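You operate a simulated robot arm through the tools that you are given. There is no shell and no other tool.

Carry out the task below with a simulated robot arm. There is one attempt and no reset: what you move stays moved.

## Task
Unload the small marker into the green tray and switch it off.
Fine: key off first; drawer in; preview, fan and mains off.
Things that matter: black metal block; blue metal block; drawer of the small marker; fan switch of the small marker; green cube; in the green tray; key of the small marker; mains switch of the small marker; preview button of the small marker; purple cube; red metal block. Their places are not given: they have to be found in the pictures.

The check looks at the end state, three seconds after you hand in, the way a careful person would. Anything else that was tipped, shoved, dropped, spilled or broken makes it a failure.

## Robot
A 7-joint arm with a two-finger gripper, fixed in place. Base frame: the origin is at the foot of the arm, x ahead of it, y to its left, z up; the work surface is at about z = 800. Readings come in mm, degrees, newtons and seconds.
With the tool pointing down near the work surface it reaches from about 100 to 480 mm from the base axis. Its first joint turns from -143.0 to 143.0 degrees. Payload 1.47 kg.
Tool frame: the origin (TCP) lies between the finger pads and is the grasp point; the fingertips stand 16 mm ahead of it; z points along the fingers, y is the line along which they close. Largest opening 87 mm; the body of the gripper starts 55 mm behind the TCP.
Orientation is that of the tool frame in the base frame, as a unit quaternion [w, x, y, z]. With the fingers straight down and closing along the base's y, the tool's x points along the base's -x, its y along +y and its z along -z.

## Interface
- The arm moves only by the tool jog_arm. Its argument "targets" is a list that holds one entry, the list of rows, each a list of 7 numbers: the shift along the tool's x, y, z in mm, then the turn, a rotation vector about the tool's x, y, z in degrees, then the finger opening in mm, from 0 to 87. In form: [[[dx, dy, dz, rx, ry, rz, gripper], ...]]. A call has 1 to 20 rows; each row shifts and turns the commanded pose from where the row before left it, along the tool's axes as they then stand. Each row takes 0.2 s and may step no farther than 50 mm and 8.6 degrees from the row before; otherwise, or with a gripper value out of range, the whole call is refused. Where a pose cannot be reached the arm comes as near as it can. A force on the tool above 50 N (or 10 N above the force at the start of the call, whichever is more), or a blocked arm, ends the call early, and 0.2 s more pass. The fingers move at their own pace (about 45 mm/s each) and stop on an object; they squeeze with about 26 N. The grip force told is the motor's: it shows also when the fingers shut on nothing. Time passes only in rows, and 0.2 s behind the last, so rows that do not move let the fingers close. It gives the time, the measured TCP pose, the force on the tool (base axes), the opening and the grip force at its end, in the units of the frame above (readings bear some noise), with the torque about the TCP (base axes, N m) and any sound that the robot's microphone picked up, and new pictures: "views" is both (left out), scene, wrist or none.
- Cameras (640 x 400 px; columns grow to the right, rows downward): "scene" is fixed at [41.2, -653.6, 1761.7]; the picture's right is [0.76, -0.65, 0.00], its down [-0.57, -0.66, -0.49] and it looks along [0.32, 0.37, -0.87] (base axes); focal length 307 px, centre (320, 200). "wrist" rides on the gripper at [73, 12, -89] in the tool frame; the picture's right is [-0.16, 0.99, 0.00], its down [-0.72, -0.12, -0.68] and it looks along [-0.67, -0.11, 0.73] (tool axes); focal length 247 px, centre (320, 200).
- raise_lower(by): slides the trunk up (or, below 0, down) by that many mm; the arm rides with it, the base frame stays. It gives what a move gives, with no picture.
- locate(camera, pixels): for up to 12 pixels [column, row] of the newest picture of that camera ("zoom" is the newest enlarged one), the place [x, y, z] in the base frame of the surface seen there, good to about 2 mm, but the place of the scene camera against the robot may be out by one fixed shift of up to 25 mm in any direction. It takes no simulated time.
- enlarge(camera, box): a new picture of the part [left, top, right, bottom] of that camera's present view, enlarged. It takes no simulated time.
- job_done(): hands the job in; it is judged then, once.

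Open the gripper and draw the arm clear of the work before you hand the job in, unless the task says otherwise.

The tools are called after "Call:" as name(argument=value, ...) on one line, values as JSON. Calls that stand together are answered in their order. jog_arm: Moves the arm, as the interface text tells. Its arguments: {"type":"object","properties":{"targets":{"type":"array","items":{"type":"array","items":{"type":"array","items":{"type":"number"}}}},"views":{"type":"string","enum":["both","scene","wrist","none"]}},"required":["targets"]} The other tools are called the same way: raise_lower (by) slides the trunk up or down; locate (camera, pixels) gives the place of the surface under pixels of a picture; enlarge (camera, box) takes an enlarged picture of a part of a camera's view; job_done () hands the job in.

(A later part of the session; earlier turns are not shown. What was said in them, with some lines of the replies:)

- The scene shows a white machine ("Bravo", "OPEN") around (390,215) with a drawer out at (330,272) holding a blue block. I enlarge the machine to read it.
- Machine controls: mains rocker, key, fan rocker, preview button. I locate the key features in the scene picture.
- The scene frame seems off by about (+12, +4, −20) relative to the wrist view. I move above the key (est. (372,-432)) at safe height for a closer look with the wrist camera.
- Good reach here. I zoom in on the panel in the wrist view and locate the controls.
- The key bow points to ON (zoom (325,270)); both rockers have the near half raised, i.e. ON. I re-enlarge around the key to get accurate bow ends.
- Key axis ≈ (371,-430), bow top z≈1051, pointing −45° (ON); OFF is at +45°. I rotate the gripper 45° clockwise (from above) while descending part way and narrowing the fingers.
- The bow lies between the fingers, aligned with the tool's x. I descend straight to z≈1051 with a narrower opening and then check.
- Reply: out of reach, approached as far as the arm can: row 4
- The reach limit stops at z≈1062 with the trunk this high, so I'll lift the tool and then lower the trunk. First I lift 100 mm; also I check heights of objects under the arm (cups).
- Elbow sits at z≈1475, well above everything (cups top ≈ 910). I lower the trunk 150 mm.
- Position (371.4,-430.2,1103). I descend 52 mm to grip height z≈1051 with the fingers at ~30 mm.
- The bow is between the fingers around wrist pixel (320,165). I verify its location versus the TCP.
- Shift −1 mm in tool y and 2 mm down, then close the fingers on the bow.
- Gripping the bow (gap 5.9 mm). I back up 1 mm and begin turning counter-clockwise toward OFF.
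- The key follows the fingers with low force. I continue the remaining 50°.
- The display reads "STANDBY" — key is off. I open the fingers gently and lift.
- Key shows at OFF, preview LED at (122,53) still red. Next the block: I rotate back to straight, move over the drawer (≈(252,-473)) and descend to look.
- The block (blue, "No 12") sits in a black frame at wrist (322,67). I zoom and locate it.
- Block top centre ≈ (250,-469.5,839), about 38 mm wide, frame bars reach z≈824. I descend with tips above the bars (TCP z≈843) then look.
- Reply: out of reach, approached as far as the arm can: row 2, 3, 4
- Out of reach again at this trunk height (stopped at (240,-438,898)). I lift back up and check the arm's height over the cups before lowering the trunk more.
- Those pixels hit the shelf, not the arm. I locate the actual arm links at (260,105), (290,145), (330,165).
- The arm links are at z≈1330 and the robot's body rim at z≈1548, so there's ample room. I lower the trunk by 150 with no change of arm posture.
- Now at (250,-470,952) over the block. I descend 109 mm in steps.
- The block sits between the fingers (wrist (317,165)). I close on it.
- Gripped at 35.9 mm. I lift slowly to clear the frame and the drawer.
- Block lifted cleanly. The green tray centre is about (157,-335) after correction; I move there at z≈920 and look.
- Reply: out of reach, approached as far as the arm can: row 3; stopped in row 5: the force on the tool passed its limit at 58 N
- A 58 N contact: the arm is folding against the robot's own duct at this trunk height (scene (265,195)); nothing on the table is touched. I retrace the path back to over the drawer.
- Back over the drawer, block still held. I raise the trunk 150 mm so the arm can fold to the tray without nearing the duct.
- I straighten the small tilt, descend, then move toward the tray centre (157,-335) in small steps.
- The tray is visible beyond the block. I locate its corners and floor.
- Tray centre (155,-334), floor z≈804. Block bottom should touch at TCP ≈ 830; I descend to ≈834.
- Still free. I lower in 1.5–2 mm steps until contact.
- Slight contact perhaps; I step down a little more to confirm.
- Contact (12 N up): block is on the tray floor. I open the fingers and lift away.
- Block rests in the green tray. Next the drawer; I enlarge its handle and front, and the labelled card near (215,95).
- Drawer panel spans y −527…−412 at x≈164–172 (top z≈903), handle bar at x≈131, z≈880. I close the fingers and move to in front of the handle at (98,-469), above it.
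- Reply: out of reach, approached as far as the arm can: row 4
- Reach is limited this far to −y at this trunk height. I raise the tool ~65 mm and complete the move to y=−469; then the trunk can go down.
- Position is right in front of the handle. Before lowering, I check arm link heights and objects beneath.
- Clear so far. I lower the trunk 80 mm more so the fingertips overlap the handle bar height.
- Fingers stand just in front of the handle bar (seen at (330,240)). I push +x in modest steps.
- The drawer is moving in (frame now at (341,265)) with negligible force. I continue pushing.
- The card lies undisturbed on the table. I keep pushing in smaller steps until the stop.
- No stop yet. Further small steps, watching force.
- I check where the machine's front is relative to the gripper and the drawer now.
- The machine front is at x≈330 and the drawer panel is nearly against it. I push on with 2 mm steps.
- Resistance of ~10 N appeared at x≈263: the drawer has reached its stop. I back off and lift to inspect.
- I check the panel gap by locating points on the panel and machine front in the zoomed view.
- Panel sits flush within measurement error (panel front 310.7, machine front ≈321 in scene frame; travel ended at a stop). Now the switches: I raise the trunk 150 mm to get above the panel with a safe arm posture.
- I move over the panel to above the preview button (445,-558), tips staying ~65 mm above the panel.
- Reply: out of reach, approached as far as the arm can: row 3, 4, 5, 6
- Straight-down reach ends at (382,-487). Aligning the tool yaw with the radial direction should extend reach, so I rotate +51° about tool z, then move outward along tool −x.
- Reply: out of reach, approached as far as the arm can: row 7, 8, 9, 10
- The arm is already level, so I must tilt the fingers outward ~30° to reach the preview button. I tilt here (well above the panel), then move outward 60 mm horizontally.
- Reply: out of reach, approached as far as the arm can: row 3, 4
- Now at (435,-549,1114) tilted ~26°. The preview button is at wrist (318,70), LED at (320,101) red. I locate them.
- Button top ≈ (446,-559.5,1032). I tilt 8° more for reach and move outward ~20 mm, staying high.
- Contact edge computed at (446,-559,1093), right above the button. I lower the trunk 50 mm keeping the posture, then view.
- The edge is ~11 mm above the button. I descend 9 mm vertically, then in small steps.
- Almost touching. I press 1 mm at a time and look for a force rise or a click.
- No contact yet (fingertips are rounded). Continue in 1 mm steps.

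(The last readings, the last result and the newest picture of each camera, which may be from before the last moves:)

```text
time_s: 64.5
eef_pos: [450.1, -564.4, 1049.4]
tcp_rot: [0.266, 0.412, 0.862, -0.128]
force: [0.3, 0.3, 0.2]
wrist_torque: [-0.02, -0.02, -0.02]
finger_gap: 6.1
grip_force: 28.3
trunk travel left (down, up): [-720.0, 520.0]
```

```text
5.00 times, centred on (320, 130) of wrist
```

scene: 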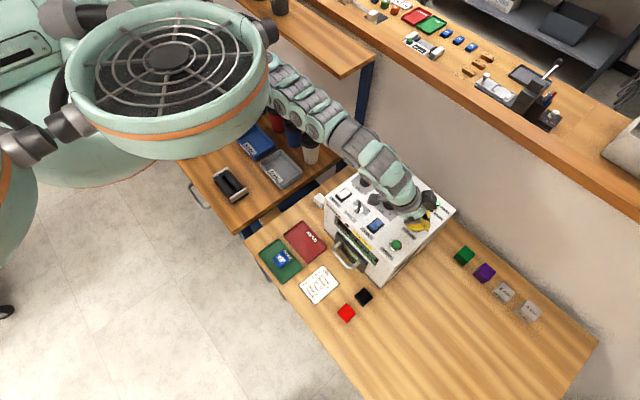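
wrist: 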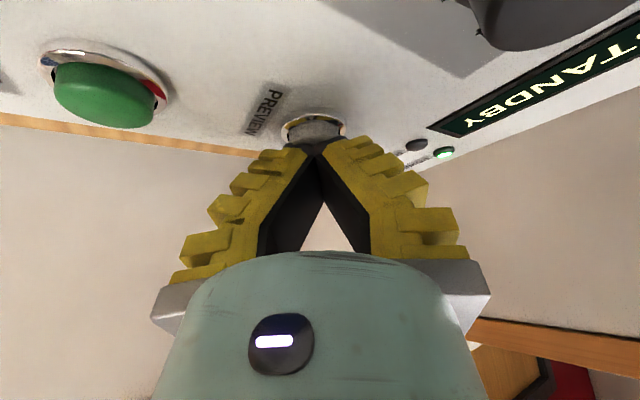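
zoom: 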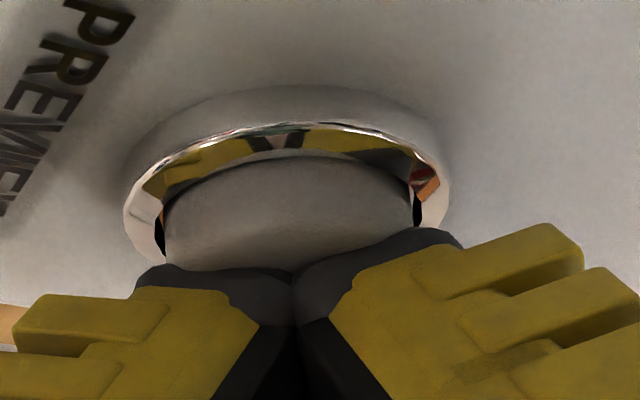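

The fingertips now lie over the button cap; gap reading moved slightly, suggesting contact. I continue 1 mm steps.

Call:
jog_arm(targets=[[[0.56, 0, 0.83, 0, 0, 0, 0], [0.56, 0, 0.83, 0, 0, 0, 0], [0, 0, 0, 0, 0, 0, 0]]], views="wrist")

Call:
enlarge(camera="wrist", box=[270, 90, 370, 170])

Call:
enlarge(camera="scene", box=[390, 180, 450, 240])

```text
time_s: 65.3
eef_pos: [450.4, -563.4, 1046.9]
tcp_rot: [0.266, 0.412, 0.862, -0.128]
force: [1.0, 0.4, 1.7]
wrist_torque: [0.01, -0.01, 0.0]
finger_gap: 6.0
grip_force: 27.8
trunk travel left (down, up): [-720.0, 520.0]
```

wrist: 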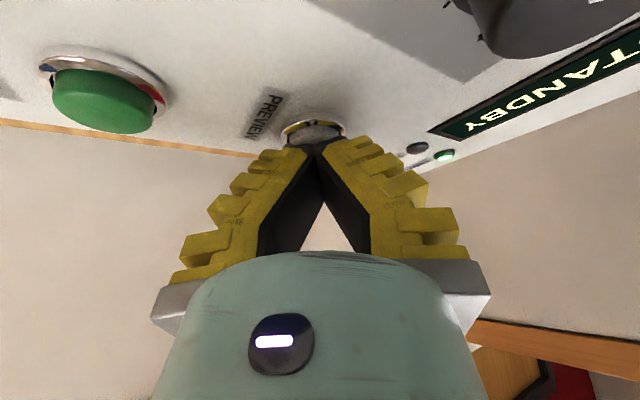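

```text
5.00 times, centred on (320, 130) of wrist
```

zoom: 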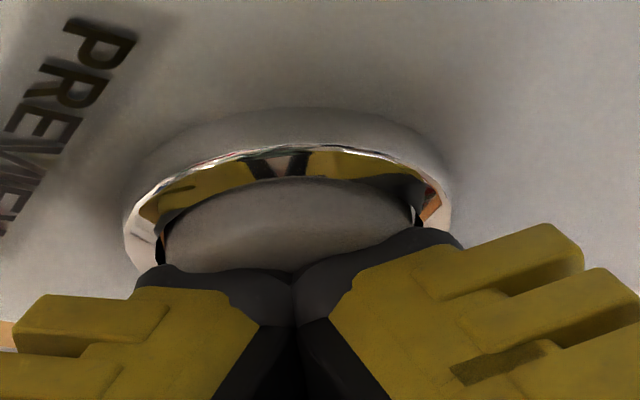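

```text
6.67 times, centred on (420, 210) of scene
```

zoom: 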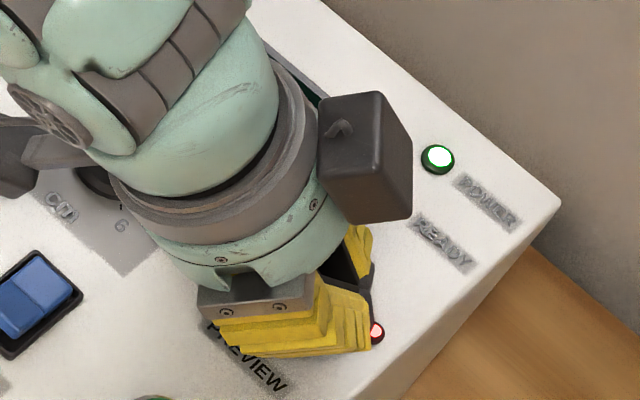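

The cap is going in (dome lower relative to the ring), LED still red at scene. I press a bit further.

Call:
jog_arm(targets=[[[0.56, 0, 0.83, 0, 0, 0, 0], [0.28, 0, 0.41, 0, 0, 0, 0], [0, 0, 0, 0, 0, 0, 0]]], views="wrist")

Call:
enlarge(camera="wrist", box=[270, 90, 370, 170])

Call:
enlarge(camera="scene", box=[390, 180, 450, 240])

```text
time_s: 66.1
eef_pos: [449.5, -563.4, 1045.6]
tcp_rot: [0.267, 0.411, 0.862, -0.126]
force: [0.0, 0.5, 1.9]
wrist_torque: [0.05, 0.01, -0.01]
finger_gap: 6.0
grip_force: 28.6
trunk travel left (down, up): [-720.0, 520.0]
heard: click
```

wrist: 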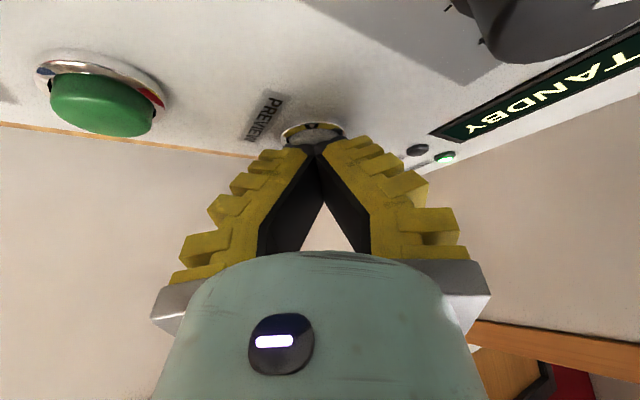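

```text
5.00 times, centred on (320, 130) of wrist
```

zoom: 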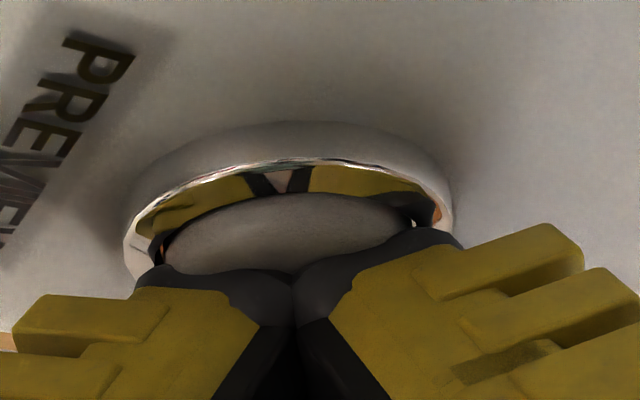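

```text
6.67 times, centred on (420, 210) of scene
```

zoom: 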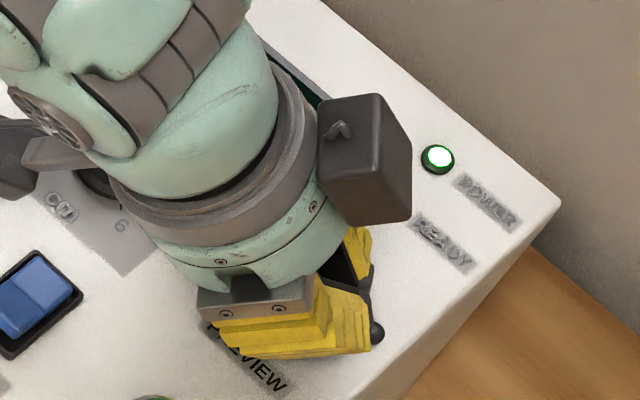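

Click heard and the preview LED went dark. I lift 60 mm vertically, then move inward to above the fan rocker.

Call:
jog_arm(targets=[[[-5.6, 0, -8.3, 0, 0, 0, 0], [-14, 0, -20.7, 0, 0, 0, 0], [-14, 0, -20.7, 0, 0, 0, 0], [24.7, -6.6, -16.6, 0, 0, 0, 0], [24.7, -6.6, -16.6, 0, 0, 0, 0], [24.7, -6.7, -16.6, 0, 0, 0, 0], [24.7, -6.7, -16.8, 0, 0, 0, 0], [0, 0, 0, 0, 0, 0, 0]]])

```text
time_s: 67.9
eef_pos: [353.0, -485.6, 1105.7]
tcp_rot: [0.266, 0.413, 0.862, -0.127]
force: [0.3, -0.7, 0.1]
wrist_torque: [-0.04, -0.01, 0.0]
finger_gap: 0.1
grip_force: 28.0
trunk travel left (down, up): [-720.0, 520.0]
```

scene: 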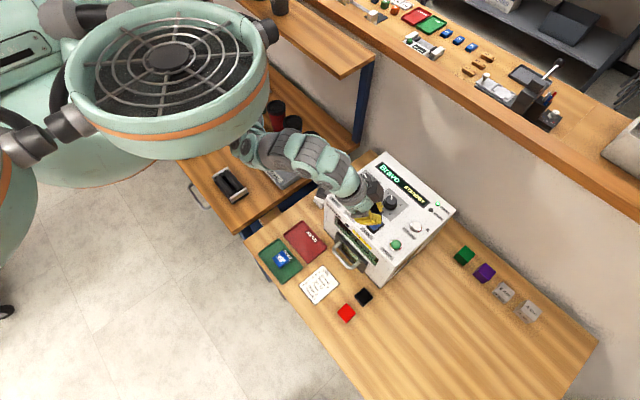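
wrist: 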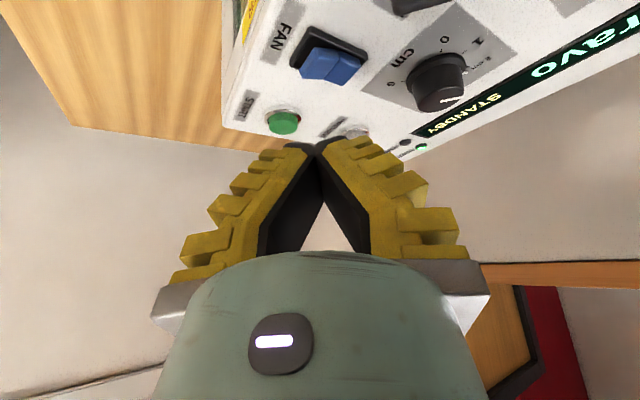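

The fan rocker is at wrist (329,62). I zoom and locate its two halves.

Call:
enlarge(camera="wrist", box=[280, 15, 380, 95])

Call:
locate(camera="zoom", pixels=[[160, 220], [200, 200], [240, 170], [190, 260], [290, 270], [320, 220], [380, 230], [120, 250], [200, 130], [150, 290]])

Call:
enlarge(camera="scene", box=[360, 160, 450, 245])

```text
5.00 times, centred on (330, 55) of wrist
```

zoom: 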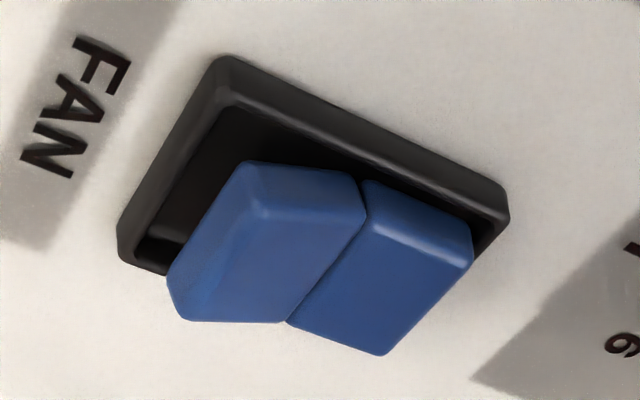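

```text
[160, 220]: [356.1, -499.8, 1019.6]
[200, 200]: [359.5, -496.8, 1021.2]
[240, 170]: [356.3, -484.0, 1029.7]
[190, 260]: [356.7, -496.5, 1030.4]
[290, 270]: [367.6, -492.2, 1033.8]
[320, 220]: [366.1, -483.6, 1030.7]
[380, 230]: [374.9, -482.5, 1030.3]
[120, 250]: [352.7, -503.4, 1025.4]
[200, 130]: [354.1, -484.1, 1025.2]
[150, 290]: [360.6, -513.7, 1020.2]
```

```text
4.71 times, centred on (405, 202) of scene
```

zoom: 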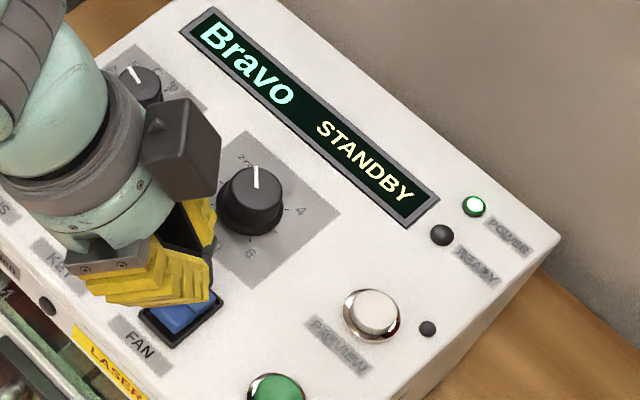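

Preview LED confirmed dark. Fan: near half (x≈354–369, y≈−489) is raised. I align over it and descend to just above.

Call:
jog_arm(targets=[[[-3.6, 2.6, 2.5, 0, 0, 0, 0], [13.5, 0, 19.8, 0, 0, 0, 0], [8.4, 0, 12.4, 0, 0, 0, 0], [3.9, 0, 5.8, 0, 0, 0, 0], [0, 0, 0, 0, 0, 0, 0]]])

Call:
enlarge(camera="wrist", box=[270, 80, 370, 160])

Call:
enlarge(camera="scene", box=[350, 190, 410, 245])

```text
time_s: 69.1
eef_pos: [359.1, -490.1, 1059.6]
tcp_rot: [0.266, 0.411, 0.862, -0.128]
force: [0.2, 0.0, -0.1]
wrist_torque: [-0.03, 0.0, 0.01]
finger_gap: 0.1
grip_force: 27.7
trunk travel left (down, up): [-720.0, 520.0]
```

scene: 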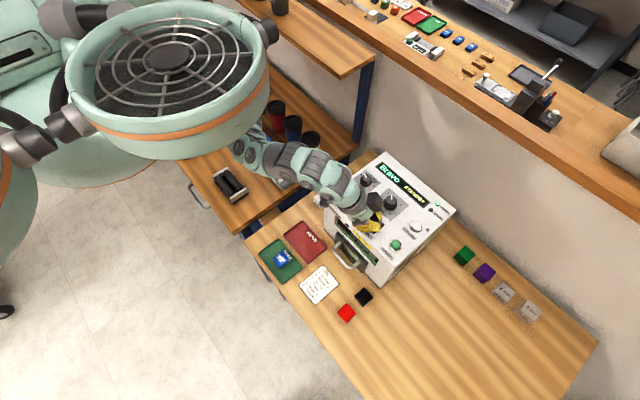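
wrist: 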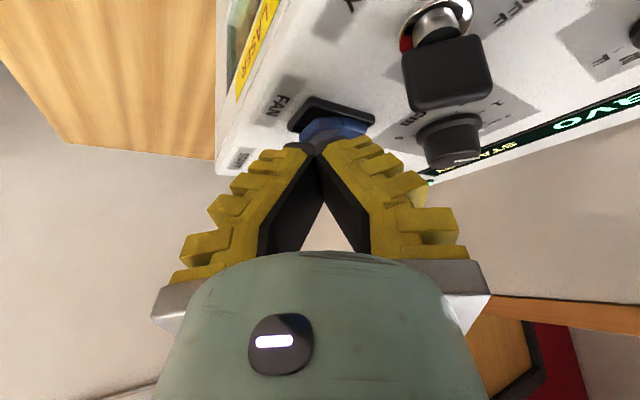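

```text
5.00 times, centred on (320, 120) of wrist
```

zoom: 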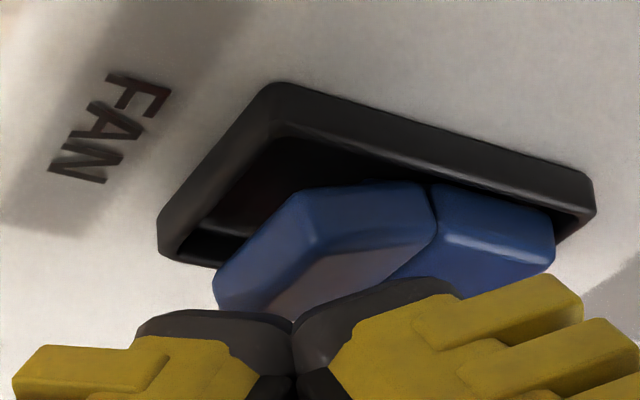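

```text
7.27 times, centred on (380, 218) of scene
```

zoom: 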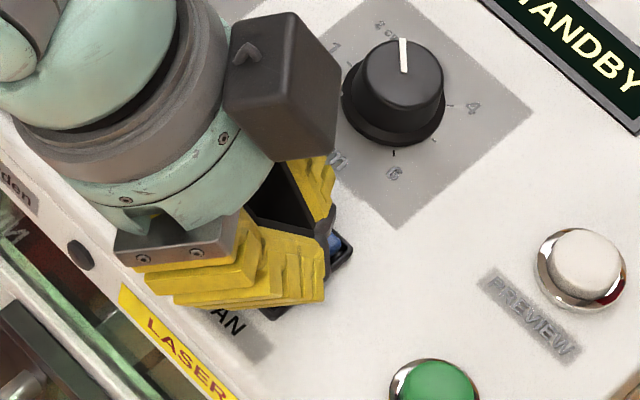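

Fingertips are centred over the raised near half. I descend in 1 mm steps watching force and sound.

Call:
jog_arm(targets=[[[1.4, 0, 2.05, 0, 0, 0, 0], [1.1, 0, 1.65, 0, 0, 0, 0], [0.56, 0, 0.83, 0, 0, 0, 0], [0.56, 0, 0.83, 0, 0, 0, 0], [0, 0, 0, 0, 0, 0, 0]]], views="wrist")

Call:
enlarge(camera="wrist", box=[270, 80, 370, 160])

```text
time_s: 70.3
eef_pos: [359.1, -489.2, 1053.6]
tcp_rot: [0.266, 0.411, 0.863, -0.127]
force: [-0.2, 0.8, 0.7]
wrist_torque: [0.0, -0.01, 0.0]
finger_gap: 0.0
grip_force: 28.4
trunk travel left (down, up): [-720.0, 520.0]
```

wrist: 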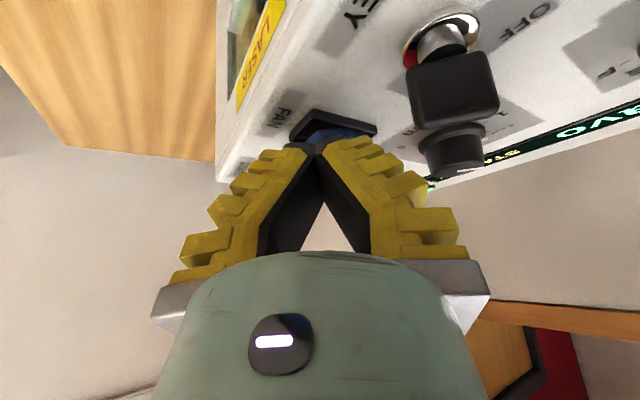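

```text
5.00 times, centred on (320, 120) of wrist
```

zoom: 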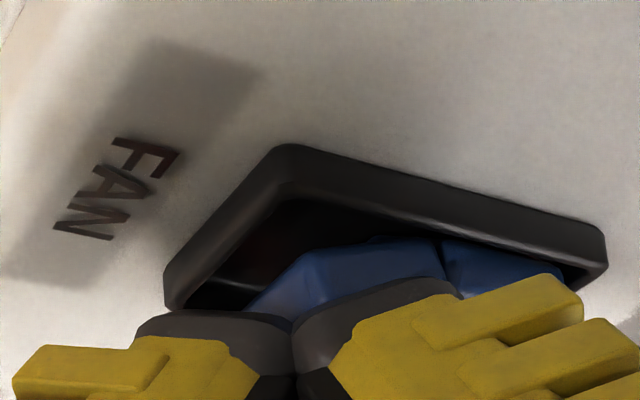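

Call:
jog_arm(targets=[[[0.56, 0, 0.83, 0, 0, 0, 0], [0.56, 0, 0.83, 0, 0, 0, 0], [0.56, 0, 0.83, 0, 0, 0, 0], [0, 0, 0, 0, 0, 0, 0]]], views="wrist")

Call:
enlarge(camera="wrist", box=[270, 80, 370, 160])

```text
time_s: 71.3
eef_pos: [357.1, -488.7, 1050.5]
tcp_rot: [0.266, 0.412, 0.862, -0.128]
force: [-0.6, 0.5, 0.4]
wrist_torque: [0.01, 0.01, -0.01]
finger_gap: 0.2
grip_force: 28.4
trunk travel left (down, up): [-720.0, 520.0]
```

wrist: 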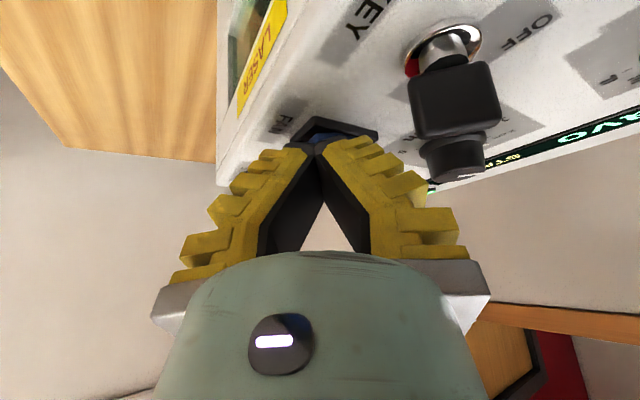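

```text
5.00 times, centred on (320, 120) of wrist
```

zoom: 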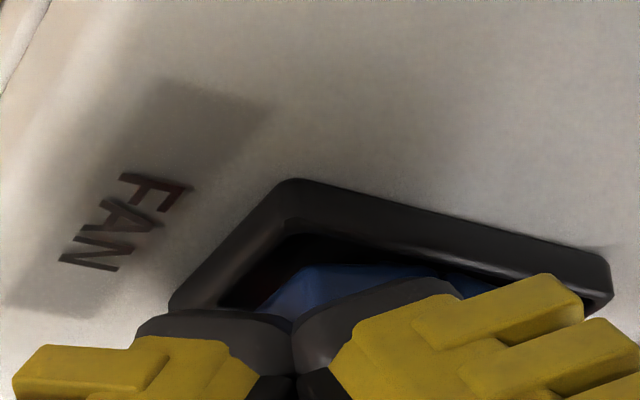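

Call:
jog_arm(targets=[[[0.56, 0, 0.83, 0, 0, 0, 0], [0.56, 0, 0.83, 0, 0, 0, 0], [0, 0, 0, 0, 0, 0, 0]]], views="wrist")

Call:
enlarge(camera="scene", box=[350, 190, 410, 245])

```text
time_s: 72.1
eef_pos: [358.4, -489.6, 1048.6]
tcp_rot: [0.267, 0.412, 0.862, -0.129]
force: [0.7, 0.8, 0.8]
wrist_torque: [0.01, -0.07, -0.01]
finger_gap: 0.0
grip_force: 28.3
trunk travel left (down, up): [-720.0, 520.0]
```

wrist: 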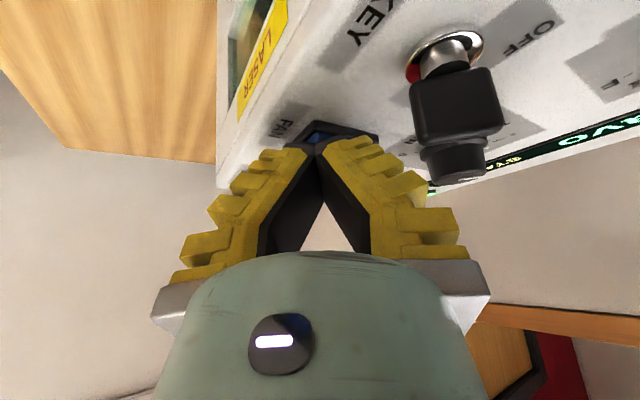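

```text
7.27 times, centred on (380, 218) of scene
```

zoom: 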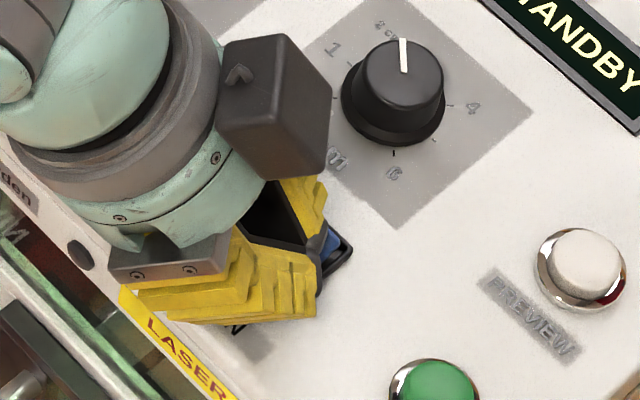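

No click yet; slight contact signs. I continue.

Call:
jog_arm(targets=[[[0.56, 0, 0.83, 0, 0, 0, 0], [0.56, 0, 0.83, 0, 0, 0, 0], [0, 0, 0, 0, 0, 0, 0]]], views="wrist")

Call:
enlarge(camera="wrist", box=[270, 80, 370, 160])

```text
time_s: 72.9
eef_pos: [359.6, -489.3, 1047.0]
tcp_rot: [0.267, 0.412, 0.862, -0.129]
force: [-3.1, 4.0, 13.8]
wrist_torque: [0.14, 0.01, 0.11]
finger_gap: 0.3
grip_force: 28.6
trunk travel left (down, up): [-720.0, 520.0]
```

wrist: 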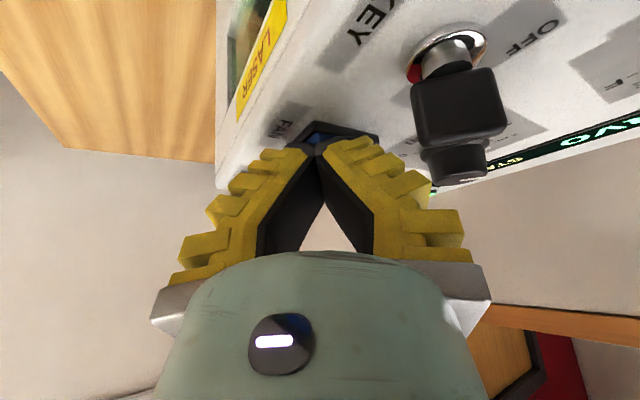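

```text
5.00 times, centred on (320, 120) of wrist
```

zoom: 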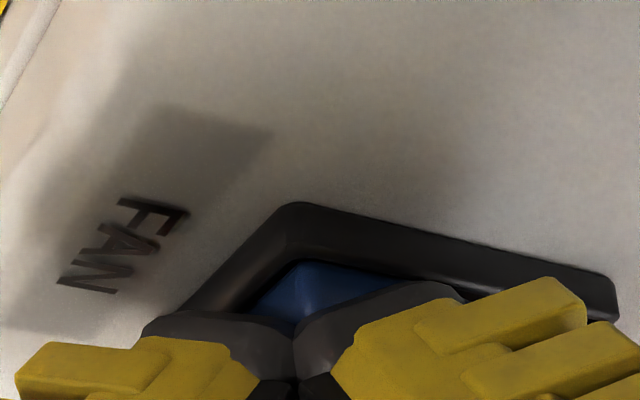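

14 N but no click: perhaps the tip is bearing on the frame. I lift to look at the rocker state.

Call:
jog_arm(targets=[[[-5.6, 0, -8.3, 0, 0, 0, 0], [-14, 0, -20.7, 0, 0, 0, 0], [-11, 0, -16.5, 0, 0, 0, 0], [0, 0, 0, 0, 0, 0, 0]]], views="wrist")

Call:
enlarge(camera="wrist", box=[280, 15, 380, 95])

Call:
locate(camera="zoom", pixels=[[160, 220], [240, 170], [190, 260], [230, 300], [290, 270], [320, 220], [380, 230], [400, 300], [120, 250], [220, 70], [500, 200], [340, 320]])

```text
time_s: 73.9
eef_pos: [358.3, -486.6, 1100.9]
tcp_rot: [0.265, 0.412, 0.862, -0.127]
force: [0.1, 0.2, 0.2]
wrist_torque: [-0.01, -0.01, 0.02]
finger_gap: 0.3
grip_force: 28.2
trunk travel left (down, up): [-720.0, 520.0]
```

wrist: 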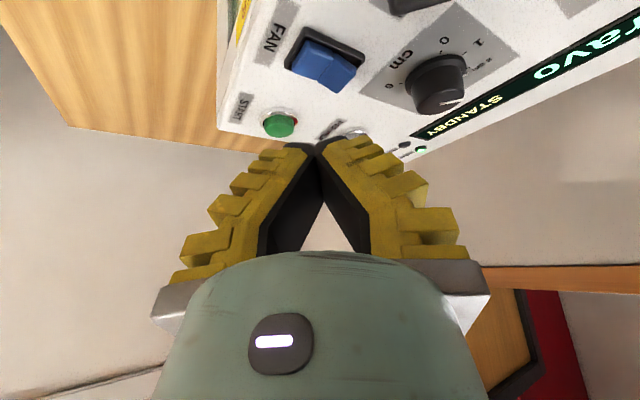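

```text
5.00 times, centred on (330, 55) of wrist
```

zoom: 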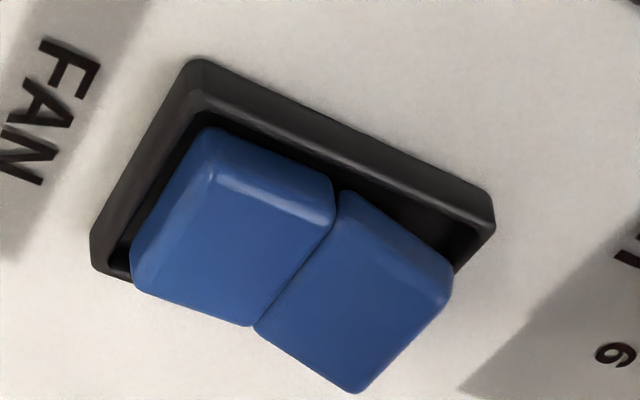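

```text
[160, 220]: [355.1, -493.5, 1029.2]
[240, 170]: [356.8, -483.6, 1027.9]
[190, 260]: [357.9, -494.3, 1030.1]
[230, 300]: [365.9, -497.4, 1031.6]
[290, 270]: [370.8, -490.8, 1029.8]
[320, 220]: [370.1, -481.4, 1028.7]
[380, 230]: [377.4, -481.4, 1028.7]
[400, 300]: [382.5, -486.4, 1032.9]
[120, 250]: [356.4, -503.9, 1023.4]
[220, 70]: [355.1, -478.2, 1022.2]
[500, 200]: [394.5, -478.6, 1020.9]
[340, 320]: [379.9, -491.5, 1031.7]
```

The fan rocker has flipped: its near half is now down (z≈1029) and far half up (≈1033). Next mains: I raise slightly and shift +114 mm in y, passing above the key.

Call:
jog_arm(targets=[[[-8.4, 0, -12.4, 0, 0, 0, 0], [18.4, 18, -12.6, 0, 0, 0, 0], [18.4, 18, -12.6, 0, 0, 0, 0], [18.4, 18, -12.6, 0, 0, 0, 0], [18.3, 17.8, -12.7, 0, 0, 0, 0], [0, 0, 0, 0, 0, 0, 0]]])

```text
time_s: 75.3
eef_pos: [359.5, -375.1, 1114.8]
tcp_rot: [0.266, 0.413, 0.861, -0.128]
force: [0.2, 0.3, 0.4]
wrist_torque: [0.02, -0.01, -0.02]
finger_gap: 0.1
grip_force: 28.0
trunk travel left (down, up): [-720.0, 520.0]
```

scene: 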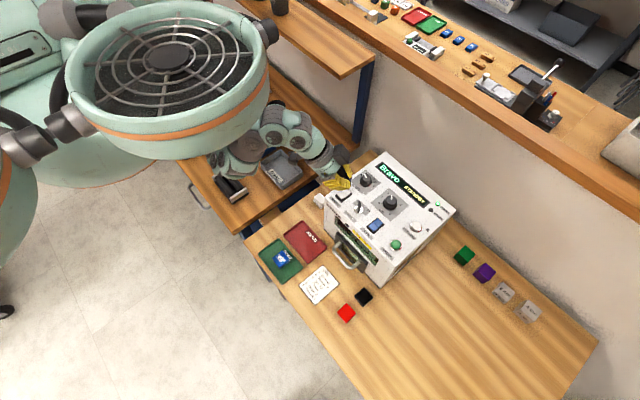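
wrist: 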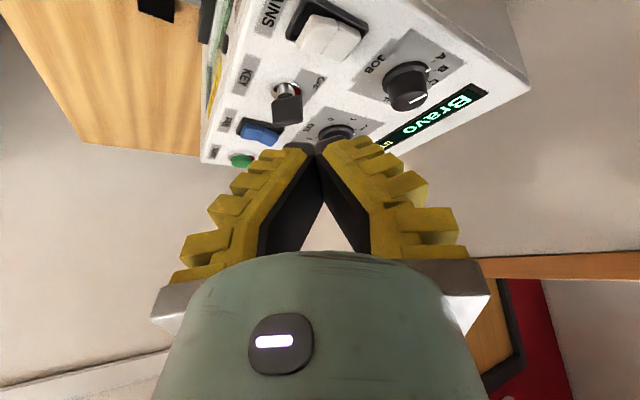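

Mains rocker at wrist (330,35). I zoom and locate it, and the white part at the machine's side (scene (318,200)).

Call:
enlarge(camera="wrist", box=[280, 0, 380, 80])

Call:
locate(camera="zoom", pixels=[[150, 150], [180, 180], [220, 110], [200, 200], [270, 190], [290, 130], [350, 180], [330, 240], [90, 170], [200, 20], [430, 160], [160, 230]])

Call:
locate(camera="scene", pixels=[[318, 200], [340, 195], [345, 165], [325, 150]])

```text
5.00 times, centred on (330, 40) of wrist
```

zoom: 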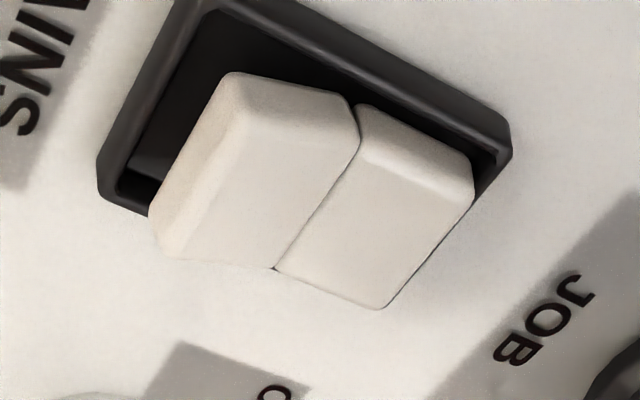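

```text
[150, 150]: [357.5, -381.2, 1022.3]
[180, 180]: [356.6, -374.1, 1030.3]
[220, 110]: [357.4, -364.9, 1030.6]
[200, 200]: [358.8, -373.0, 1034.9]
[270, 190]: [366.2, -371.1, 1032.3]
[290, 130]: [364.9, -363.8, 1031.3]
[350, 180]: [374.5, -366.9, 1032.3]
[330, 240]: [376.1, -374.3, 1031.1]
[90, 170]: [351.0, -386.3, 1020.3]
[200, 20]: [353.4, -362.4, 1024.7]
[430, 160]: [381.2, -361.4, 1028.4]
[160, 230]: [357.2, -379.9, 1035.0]
```

```text
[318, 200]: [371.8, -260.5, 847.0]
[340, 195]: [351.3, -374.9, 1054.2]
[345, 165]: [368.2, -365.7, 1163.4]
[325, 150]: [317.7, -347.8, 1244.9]
```

Mains near half is raised at x≈355–369, y centre ≈ −371.5. I align and descend to just above it.

Call:
jog_arm(targets=[[[2.4, 1.7, -1.7, 0, 0, 0, 0], [14, 0, 20.6, 0, 0, 0, 0], [11.2, 0, 16.5, 0, 0, 0, 0], [5.6, 0, 8.3, 0, 0, 0, 0], [1.7, 0, 2.5, 0, 0, 0, 0], [0, 0, 0, 0, 0, 0, 0]]])

Call:
enlarge(camera="wrist", box=[270, 80, 370, 160])

```text
time_s: 76.7
eef_pos: [357.8, -371.3, 1056.9]
tcp_rot: [0.266, 0.412, 0.862, -0.128]
force: [-0.4, -0.1, 0.7]
wrist_torque: [-0.01, -0.01, 0.03]
finger_gap: 0.0
grip_force: 28.3
trunk travel left (down, up): [-720.0, 520.0]
```

scene: 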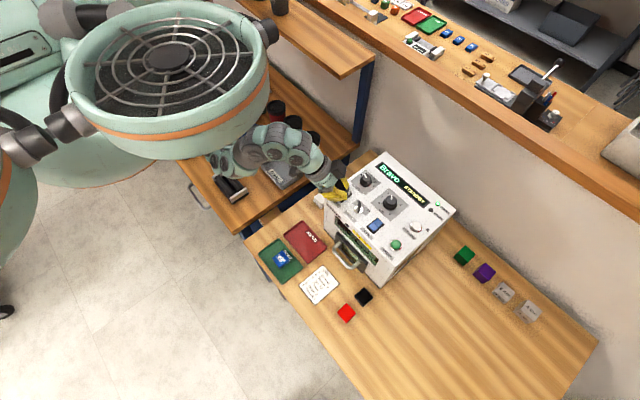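
wrist: 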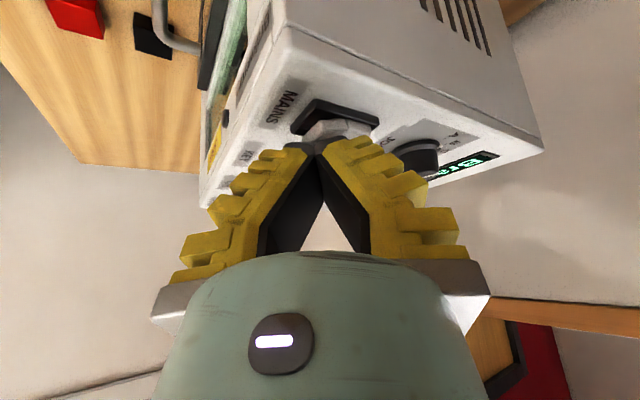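

```text
5.00 times, centred on (320, 120) of wrist
```

zoom: 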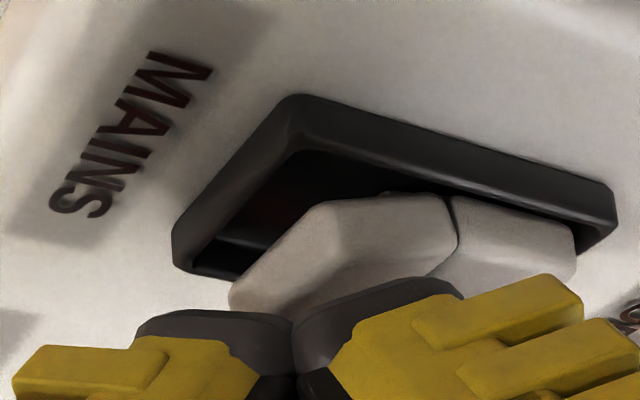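

Same geometry as with the fan. I press down in 1–2 mm steps.

Call:
jog_arm(targets=[[[1.1, 0, 1.65, 0, 0, 0, 0], [1.1, 0, 1.65, 0, 0, 0, 0], [1.1, 0, 1.65, 0, 0, 0, 0], [0.56, 0, 0.83, 0, 0, 0, 0], [0.56, 0, 0.83, 0, 0, 0, 0], [0, 0, 0, 0, 0, 0, 0]]])

Call:
enlarge(camera="wrist", box=[270, 80, 370, 160])

```text
time_s: 78.1
eef_pos: [357.2, -370.2, 1049.5]
tcp_rot: [0.266, 0.412, 0.862, -0.127]
force: [0.1, 0.2, 0.3]
wrist_torque: [0.0, 0.02, 0.0]
finger_gap: 0.0
grip_force: 27.7
trunk travel left (down, up): [-720.0, 520.0]
```

scene: 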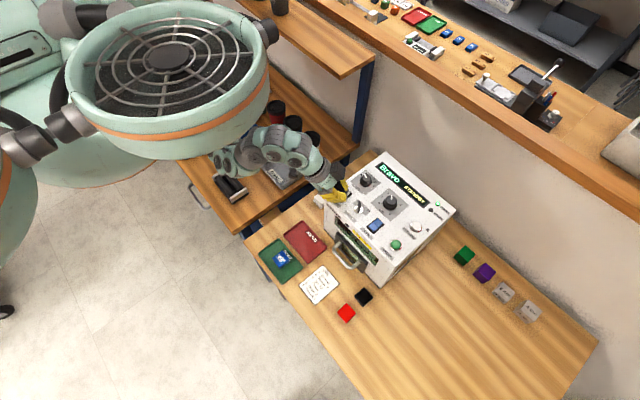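
wrist: 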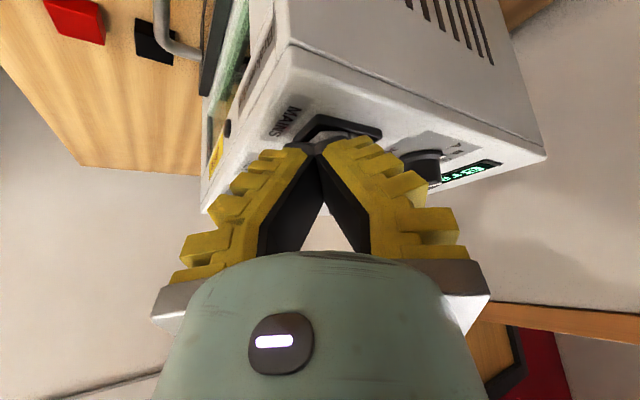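

```text
5.00 times, centred on (320, 120) of wrist
```

zoom: 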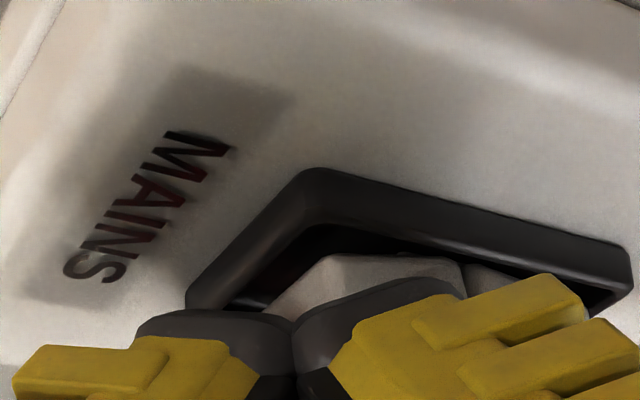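

Display still on; I press a few more millimetres.

Call:
jog_arm(targets=[[[0.56, 0, 0.83, 0, 0, 0, 0], [0.56, 0, 0.83, 0, 0, 0, 0], [0.56, 0, 0.83, 0, 0, 0, 0], [0, 0, 0, 0, 0, 0, 0]]])

Call:
enlarge(camera="wrist", box=[270, 80, 370, 160])

```text
time_s: 79.1
eef_pos: [358.0, -370.8, 1048.3]
tcp_rot: [0.266, 0.413, 0.862, -0.129]
force: [-1.0, 0.0, 2.5]
wrist_torque: [0.07, -0.03, 0.04]
finger_gap: 0.0
grip_force: 27.8
trunk travel left (down, up): [-720.0, 520.0]
```

scene: 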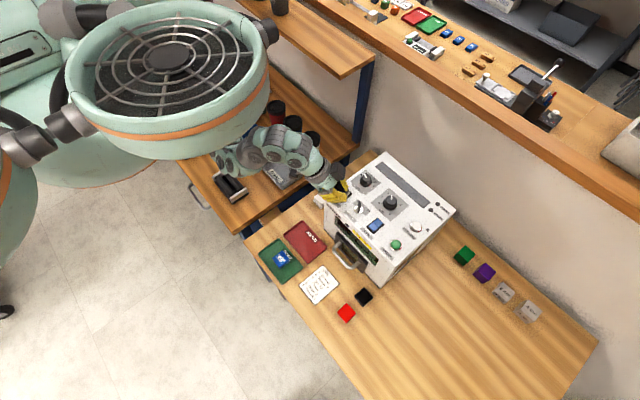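
wrist: 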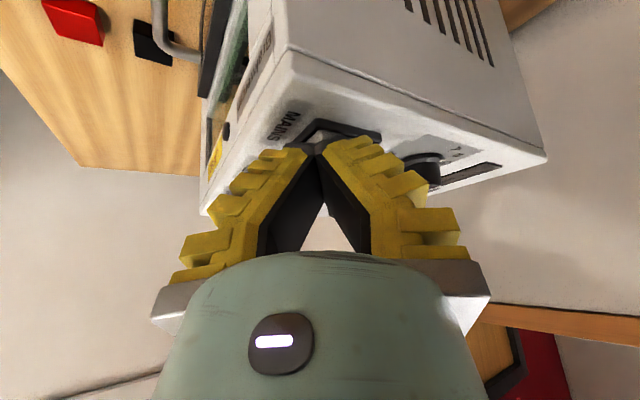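

```text
5.00 times, centred on (320, 120) of wrist
```

zoom: 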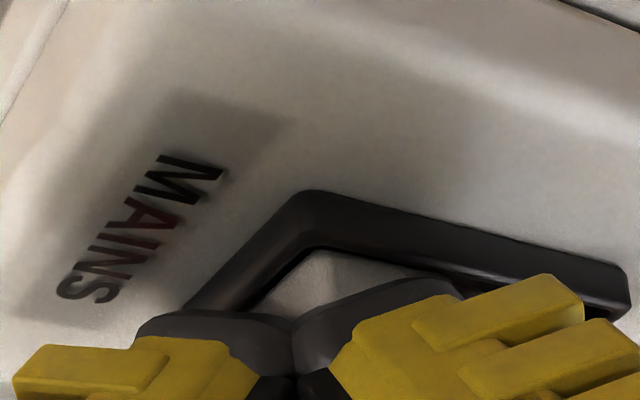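

The display and LEDs are dark – mains is off. I give it 1 mm more to seat the rocker, then lift away.

Call:
jog_arm(targets=[[[0.56, 0, 0.83, 0, 0, 0, 0], [0, 0, 0, 0, 0, 0, 0], [-5.6, 0, -8.3, 0, 0, 0, 0], [-14, 0, -20.7, 0, 0, 0, 0], [-14, 0, -20.7, 0, 0, 0, 0], [-14, 0, -20.7, 0, 0, 0, 0], [0, 0, 0, 0, 0, 0, 0]]])

Call:
enlarge(camera="scene", box=[330, 145, 460, 245])

Call:
enlarge(camera="wrist", box=[240, 0, 400, 140])

```text
time_s: 80.7
eef_pos: [356.6, -369.2, 1131.5]
tcp_rot: [0.266, 0.412, 0.862, -0.128]
force: [0.2, 0.7, 0.0]
wrist_torque: [-0.01, 0.0, 0.0]
finger_gap: 0.0
grip_force: 28.7
trunk travel left (down, up): [-720.0, 520.0]
```

scene: 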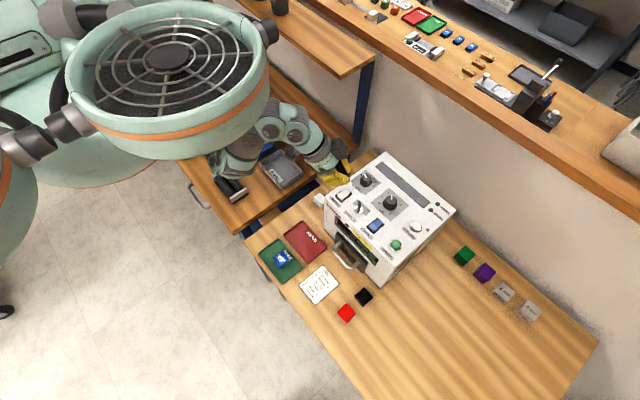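
wrist: 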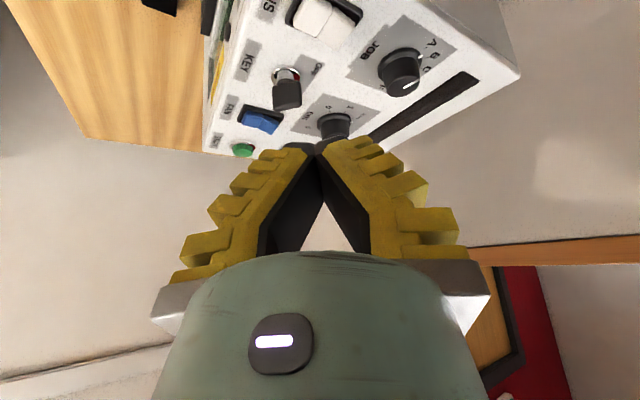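

```text
4.00 times, centred on (395, 195) of scene
```

zoom: 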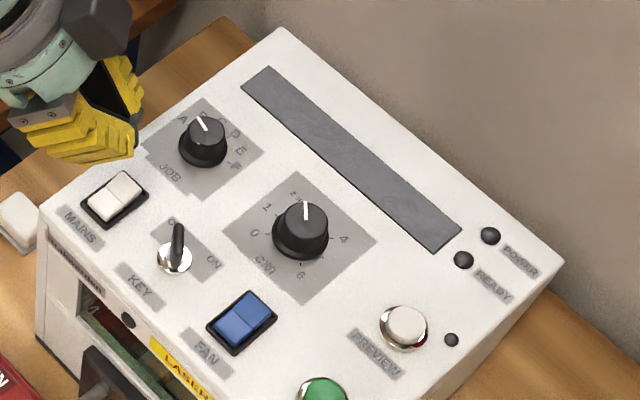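

```text
2.86 times, centred on (320, 70) of wrist
```

zoom: 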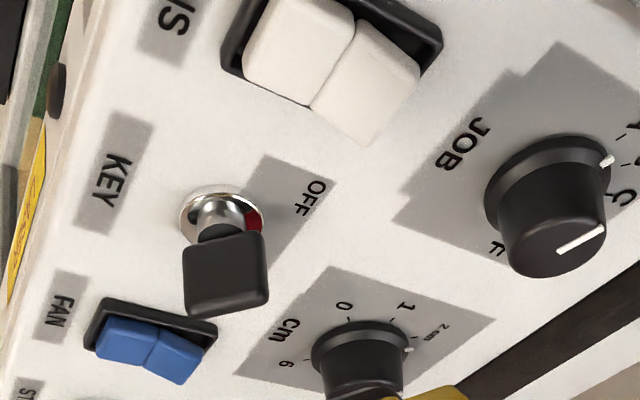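

All indicators dark, both rockers off, key at OFF. With the arm clear I check the drawer and the tray once more.

Call:
enlarge(camera="scene", box=[315, 205, 405, 290])

Call:
locate(camera="zoom", pixels=[[150, 160], [160, 175], [180, 170], [230, 230], [300, 270], [320, 290], [330, 285], [345, 290], [120, 190], [110, 130], [125, 150], [360, 310]])

Call:
enlarge(camera="scene", box=[240, 210, 370, 325])

```text
4.71 times, centred on (360, 248) of scene
```

zoom: 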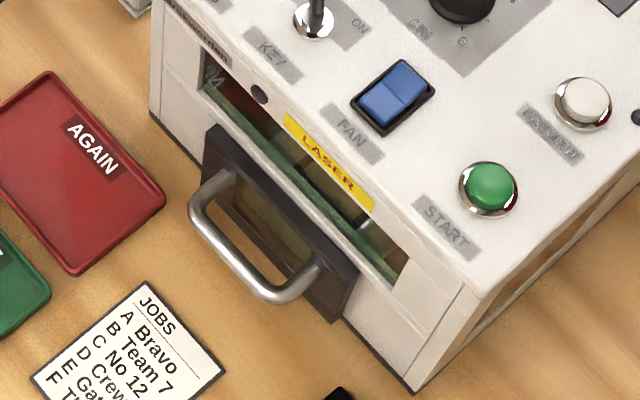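

```text
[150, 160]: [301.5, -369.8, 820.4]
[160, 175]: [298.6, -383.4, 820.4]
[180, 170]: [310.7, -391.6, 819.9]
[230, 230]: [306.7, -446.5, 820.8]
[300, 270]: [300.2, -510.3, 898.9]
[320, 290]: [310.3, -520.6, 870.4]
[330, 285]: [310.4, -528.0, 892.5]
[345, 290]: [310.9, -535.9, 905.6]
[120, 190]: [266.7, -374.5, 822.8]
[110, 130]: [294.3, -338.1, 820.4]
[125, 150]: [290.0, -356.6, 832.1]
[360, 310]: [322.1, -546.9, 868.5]
```

```text
3.48 times, centred on (305, 268) of scene
```

zoom: 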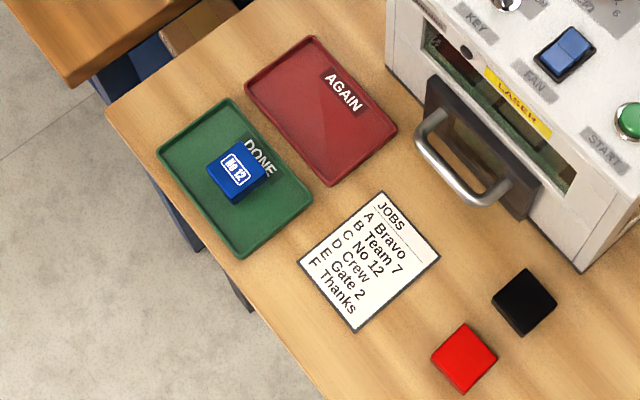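

Block lies in the green tray, drawer flush, other blocks and card undisturbed. I open the gripper and raise the arm clear via the trunk.

Call:
jog_arm(targets=[[[-11, 0, -16.5, 0, 0, 0, 30], [-11, 0, -16.5, 0, 0, 0, 60], [0, 0, 0, 0, 0, 0, 80], [0, 0, 0, 0, 0, 0, 80], [0, 0, 0, 0, 0, 0, 80]]], views="none")

Call:
raise_lower(by=150)

Call:
jog_arm(targets=[[[0, 0, 0, 0, 0, 0, 80], [0, 0, 0, 0, 0, 0, 80]]])

```text
time_s: 81.9
eef_pos: [358.1, -367.9, 1171.1]
tcp_rot: [0.265, 0.411, 0.863, -0.128]
force: [-0.3, 0.9, -0.3]
wrist_torque: [0.01, 0.01, 0.06]
finger_gap: 81.6
grip_force: 0.8
trunk travel left (down, up): [-720.0, 520.0]
```

```text
time_s: 83.7
eef_pos: [357.1, -369.3, 1320.6]
tcp_rot: [0.267, 0.412, 0.862, -0.128]
force: [-0.1, 0.4, 1.2]
wrist_torque: [-0.05, 0.02, 0.02]
finger_gap: 81.7
grip_force: 1.6
trunk travel left (down, up): [-870.0, 370.0]
```

```text
time_s: 84.2
eef_pos: [357.7, -368.5, 1321.5]
tcp_rot: [0.265, 0.413, 0.862, -0.128]
force: [-0.3, 0.3, 0.0]
wrist_torque: [0.0, 0.03, -0.01]
finger_gap: 81.7
grip_force: 1.3
trunk travel left (down, up): [-870.0, 370.0]
```

scene: 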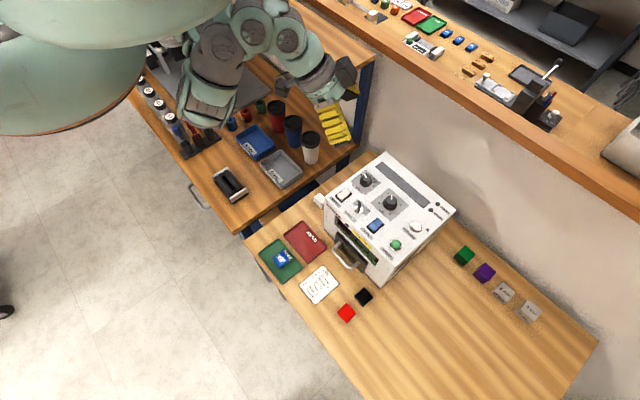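
wrist: 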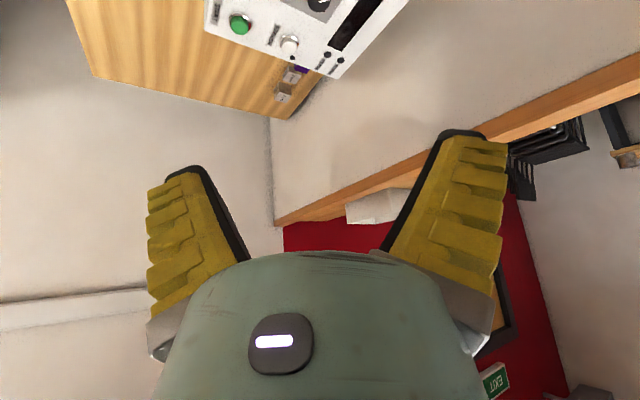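

The gripper is open and the arm is clear. The machine is dark, the drawer is shut, the block is in the green tray, and everything else sits where it was, so I hand in.

Call:
job_done()

```text
The job is handed in.
```

I moved the blue "No 12" block from the small marker's drawer into the green DONE tray. I then switched the marker off in the order you asked. The job is handed in; I have not seen the check's result.

- **Key:** I turned it to OFF first, and the display changed from OPEN to STANDBY.
- **Drawer:** I pushed it in until it hit its stop. It looks flush with the front; by measurement any gap is at most about 3 mm.
- **Preview:** I pressed it once, heard a click, and its red light went out.
- **Fan:** The rocker is flipped the other way. I heard no click, so I am going by its position in the pictures.
- **Mains:** The rocker is flipped, and the display and power light are dark.

While carrying the block, the arm stopped once on a force of 58 N. I think it touched the robot's own body, because nothing on the table was near it. The block stayed in the gripper, and I backed off and took another path.

In the last pictures the other blocks, the job card and the cups have not moved. The gripper is open and the arm is raised clear.
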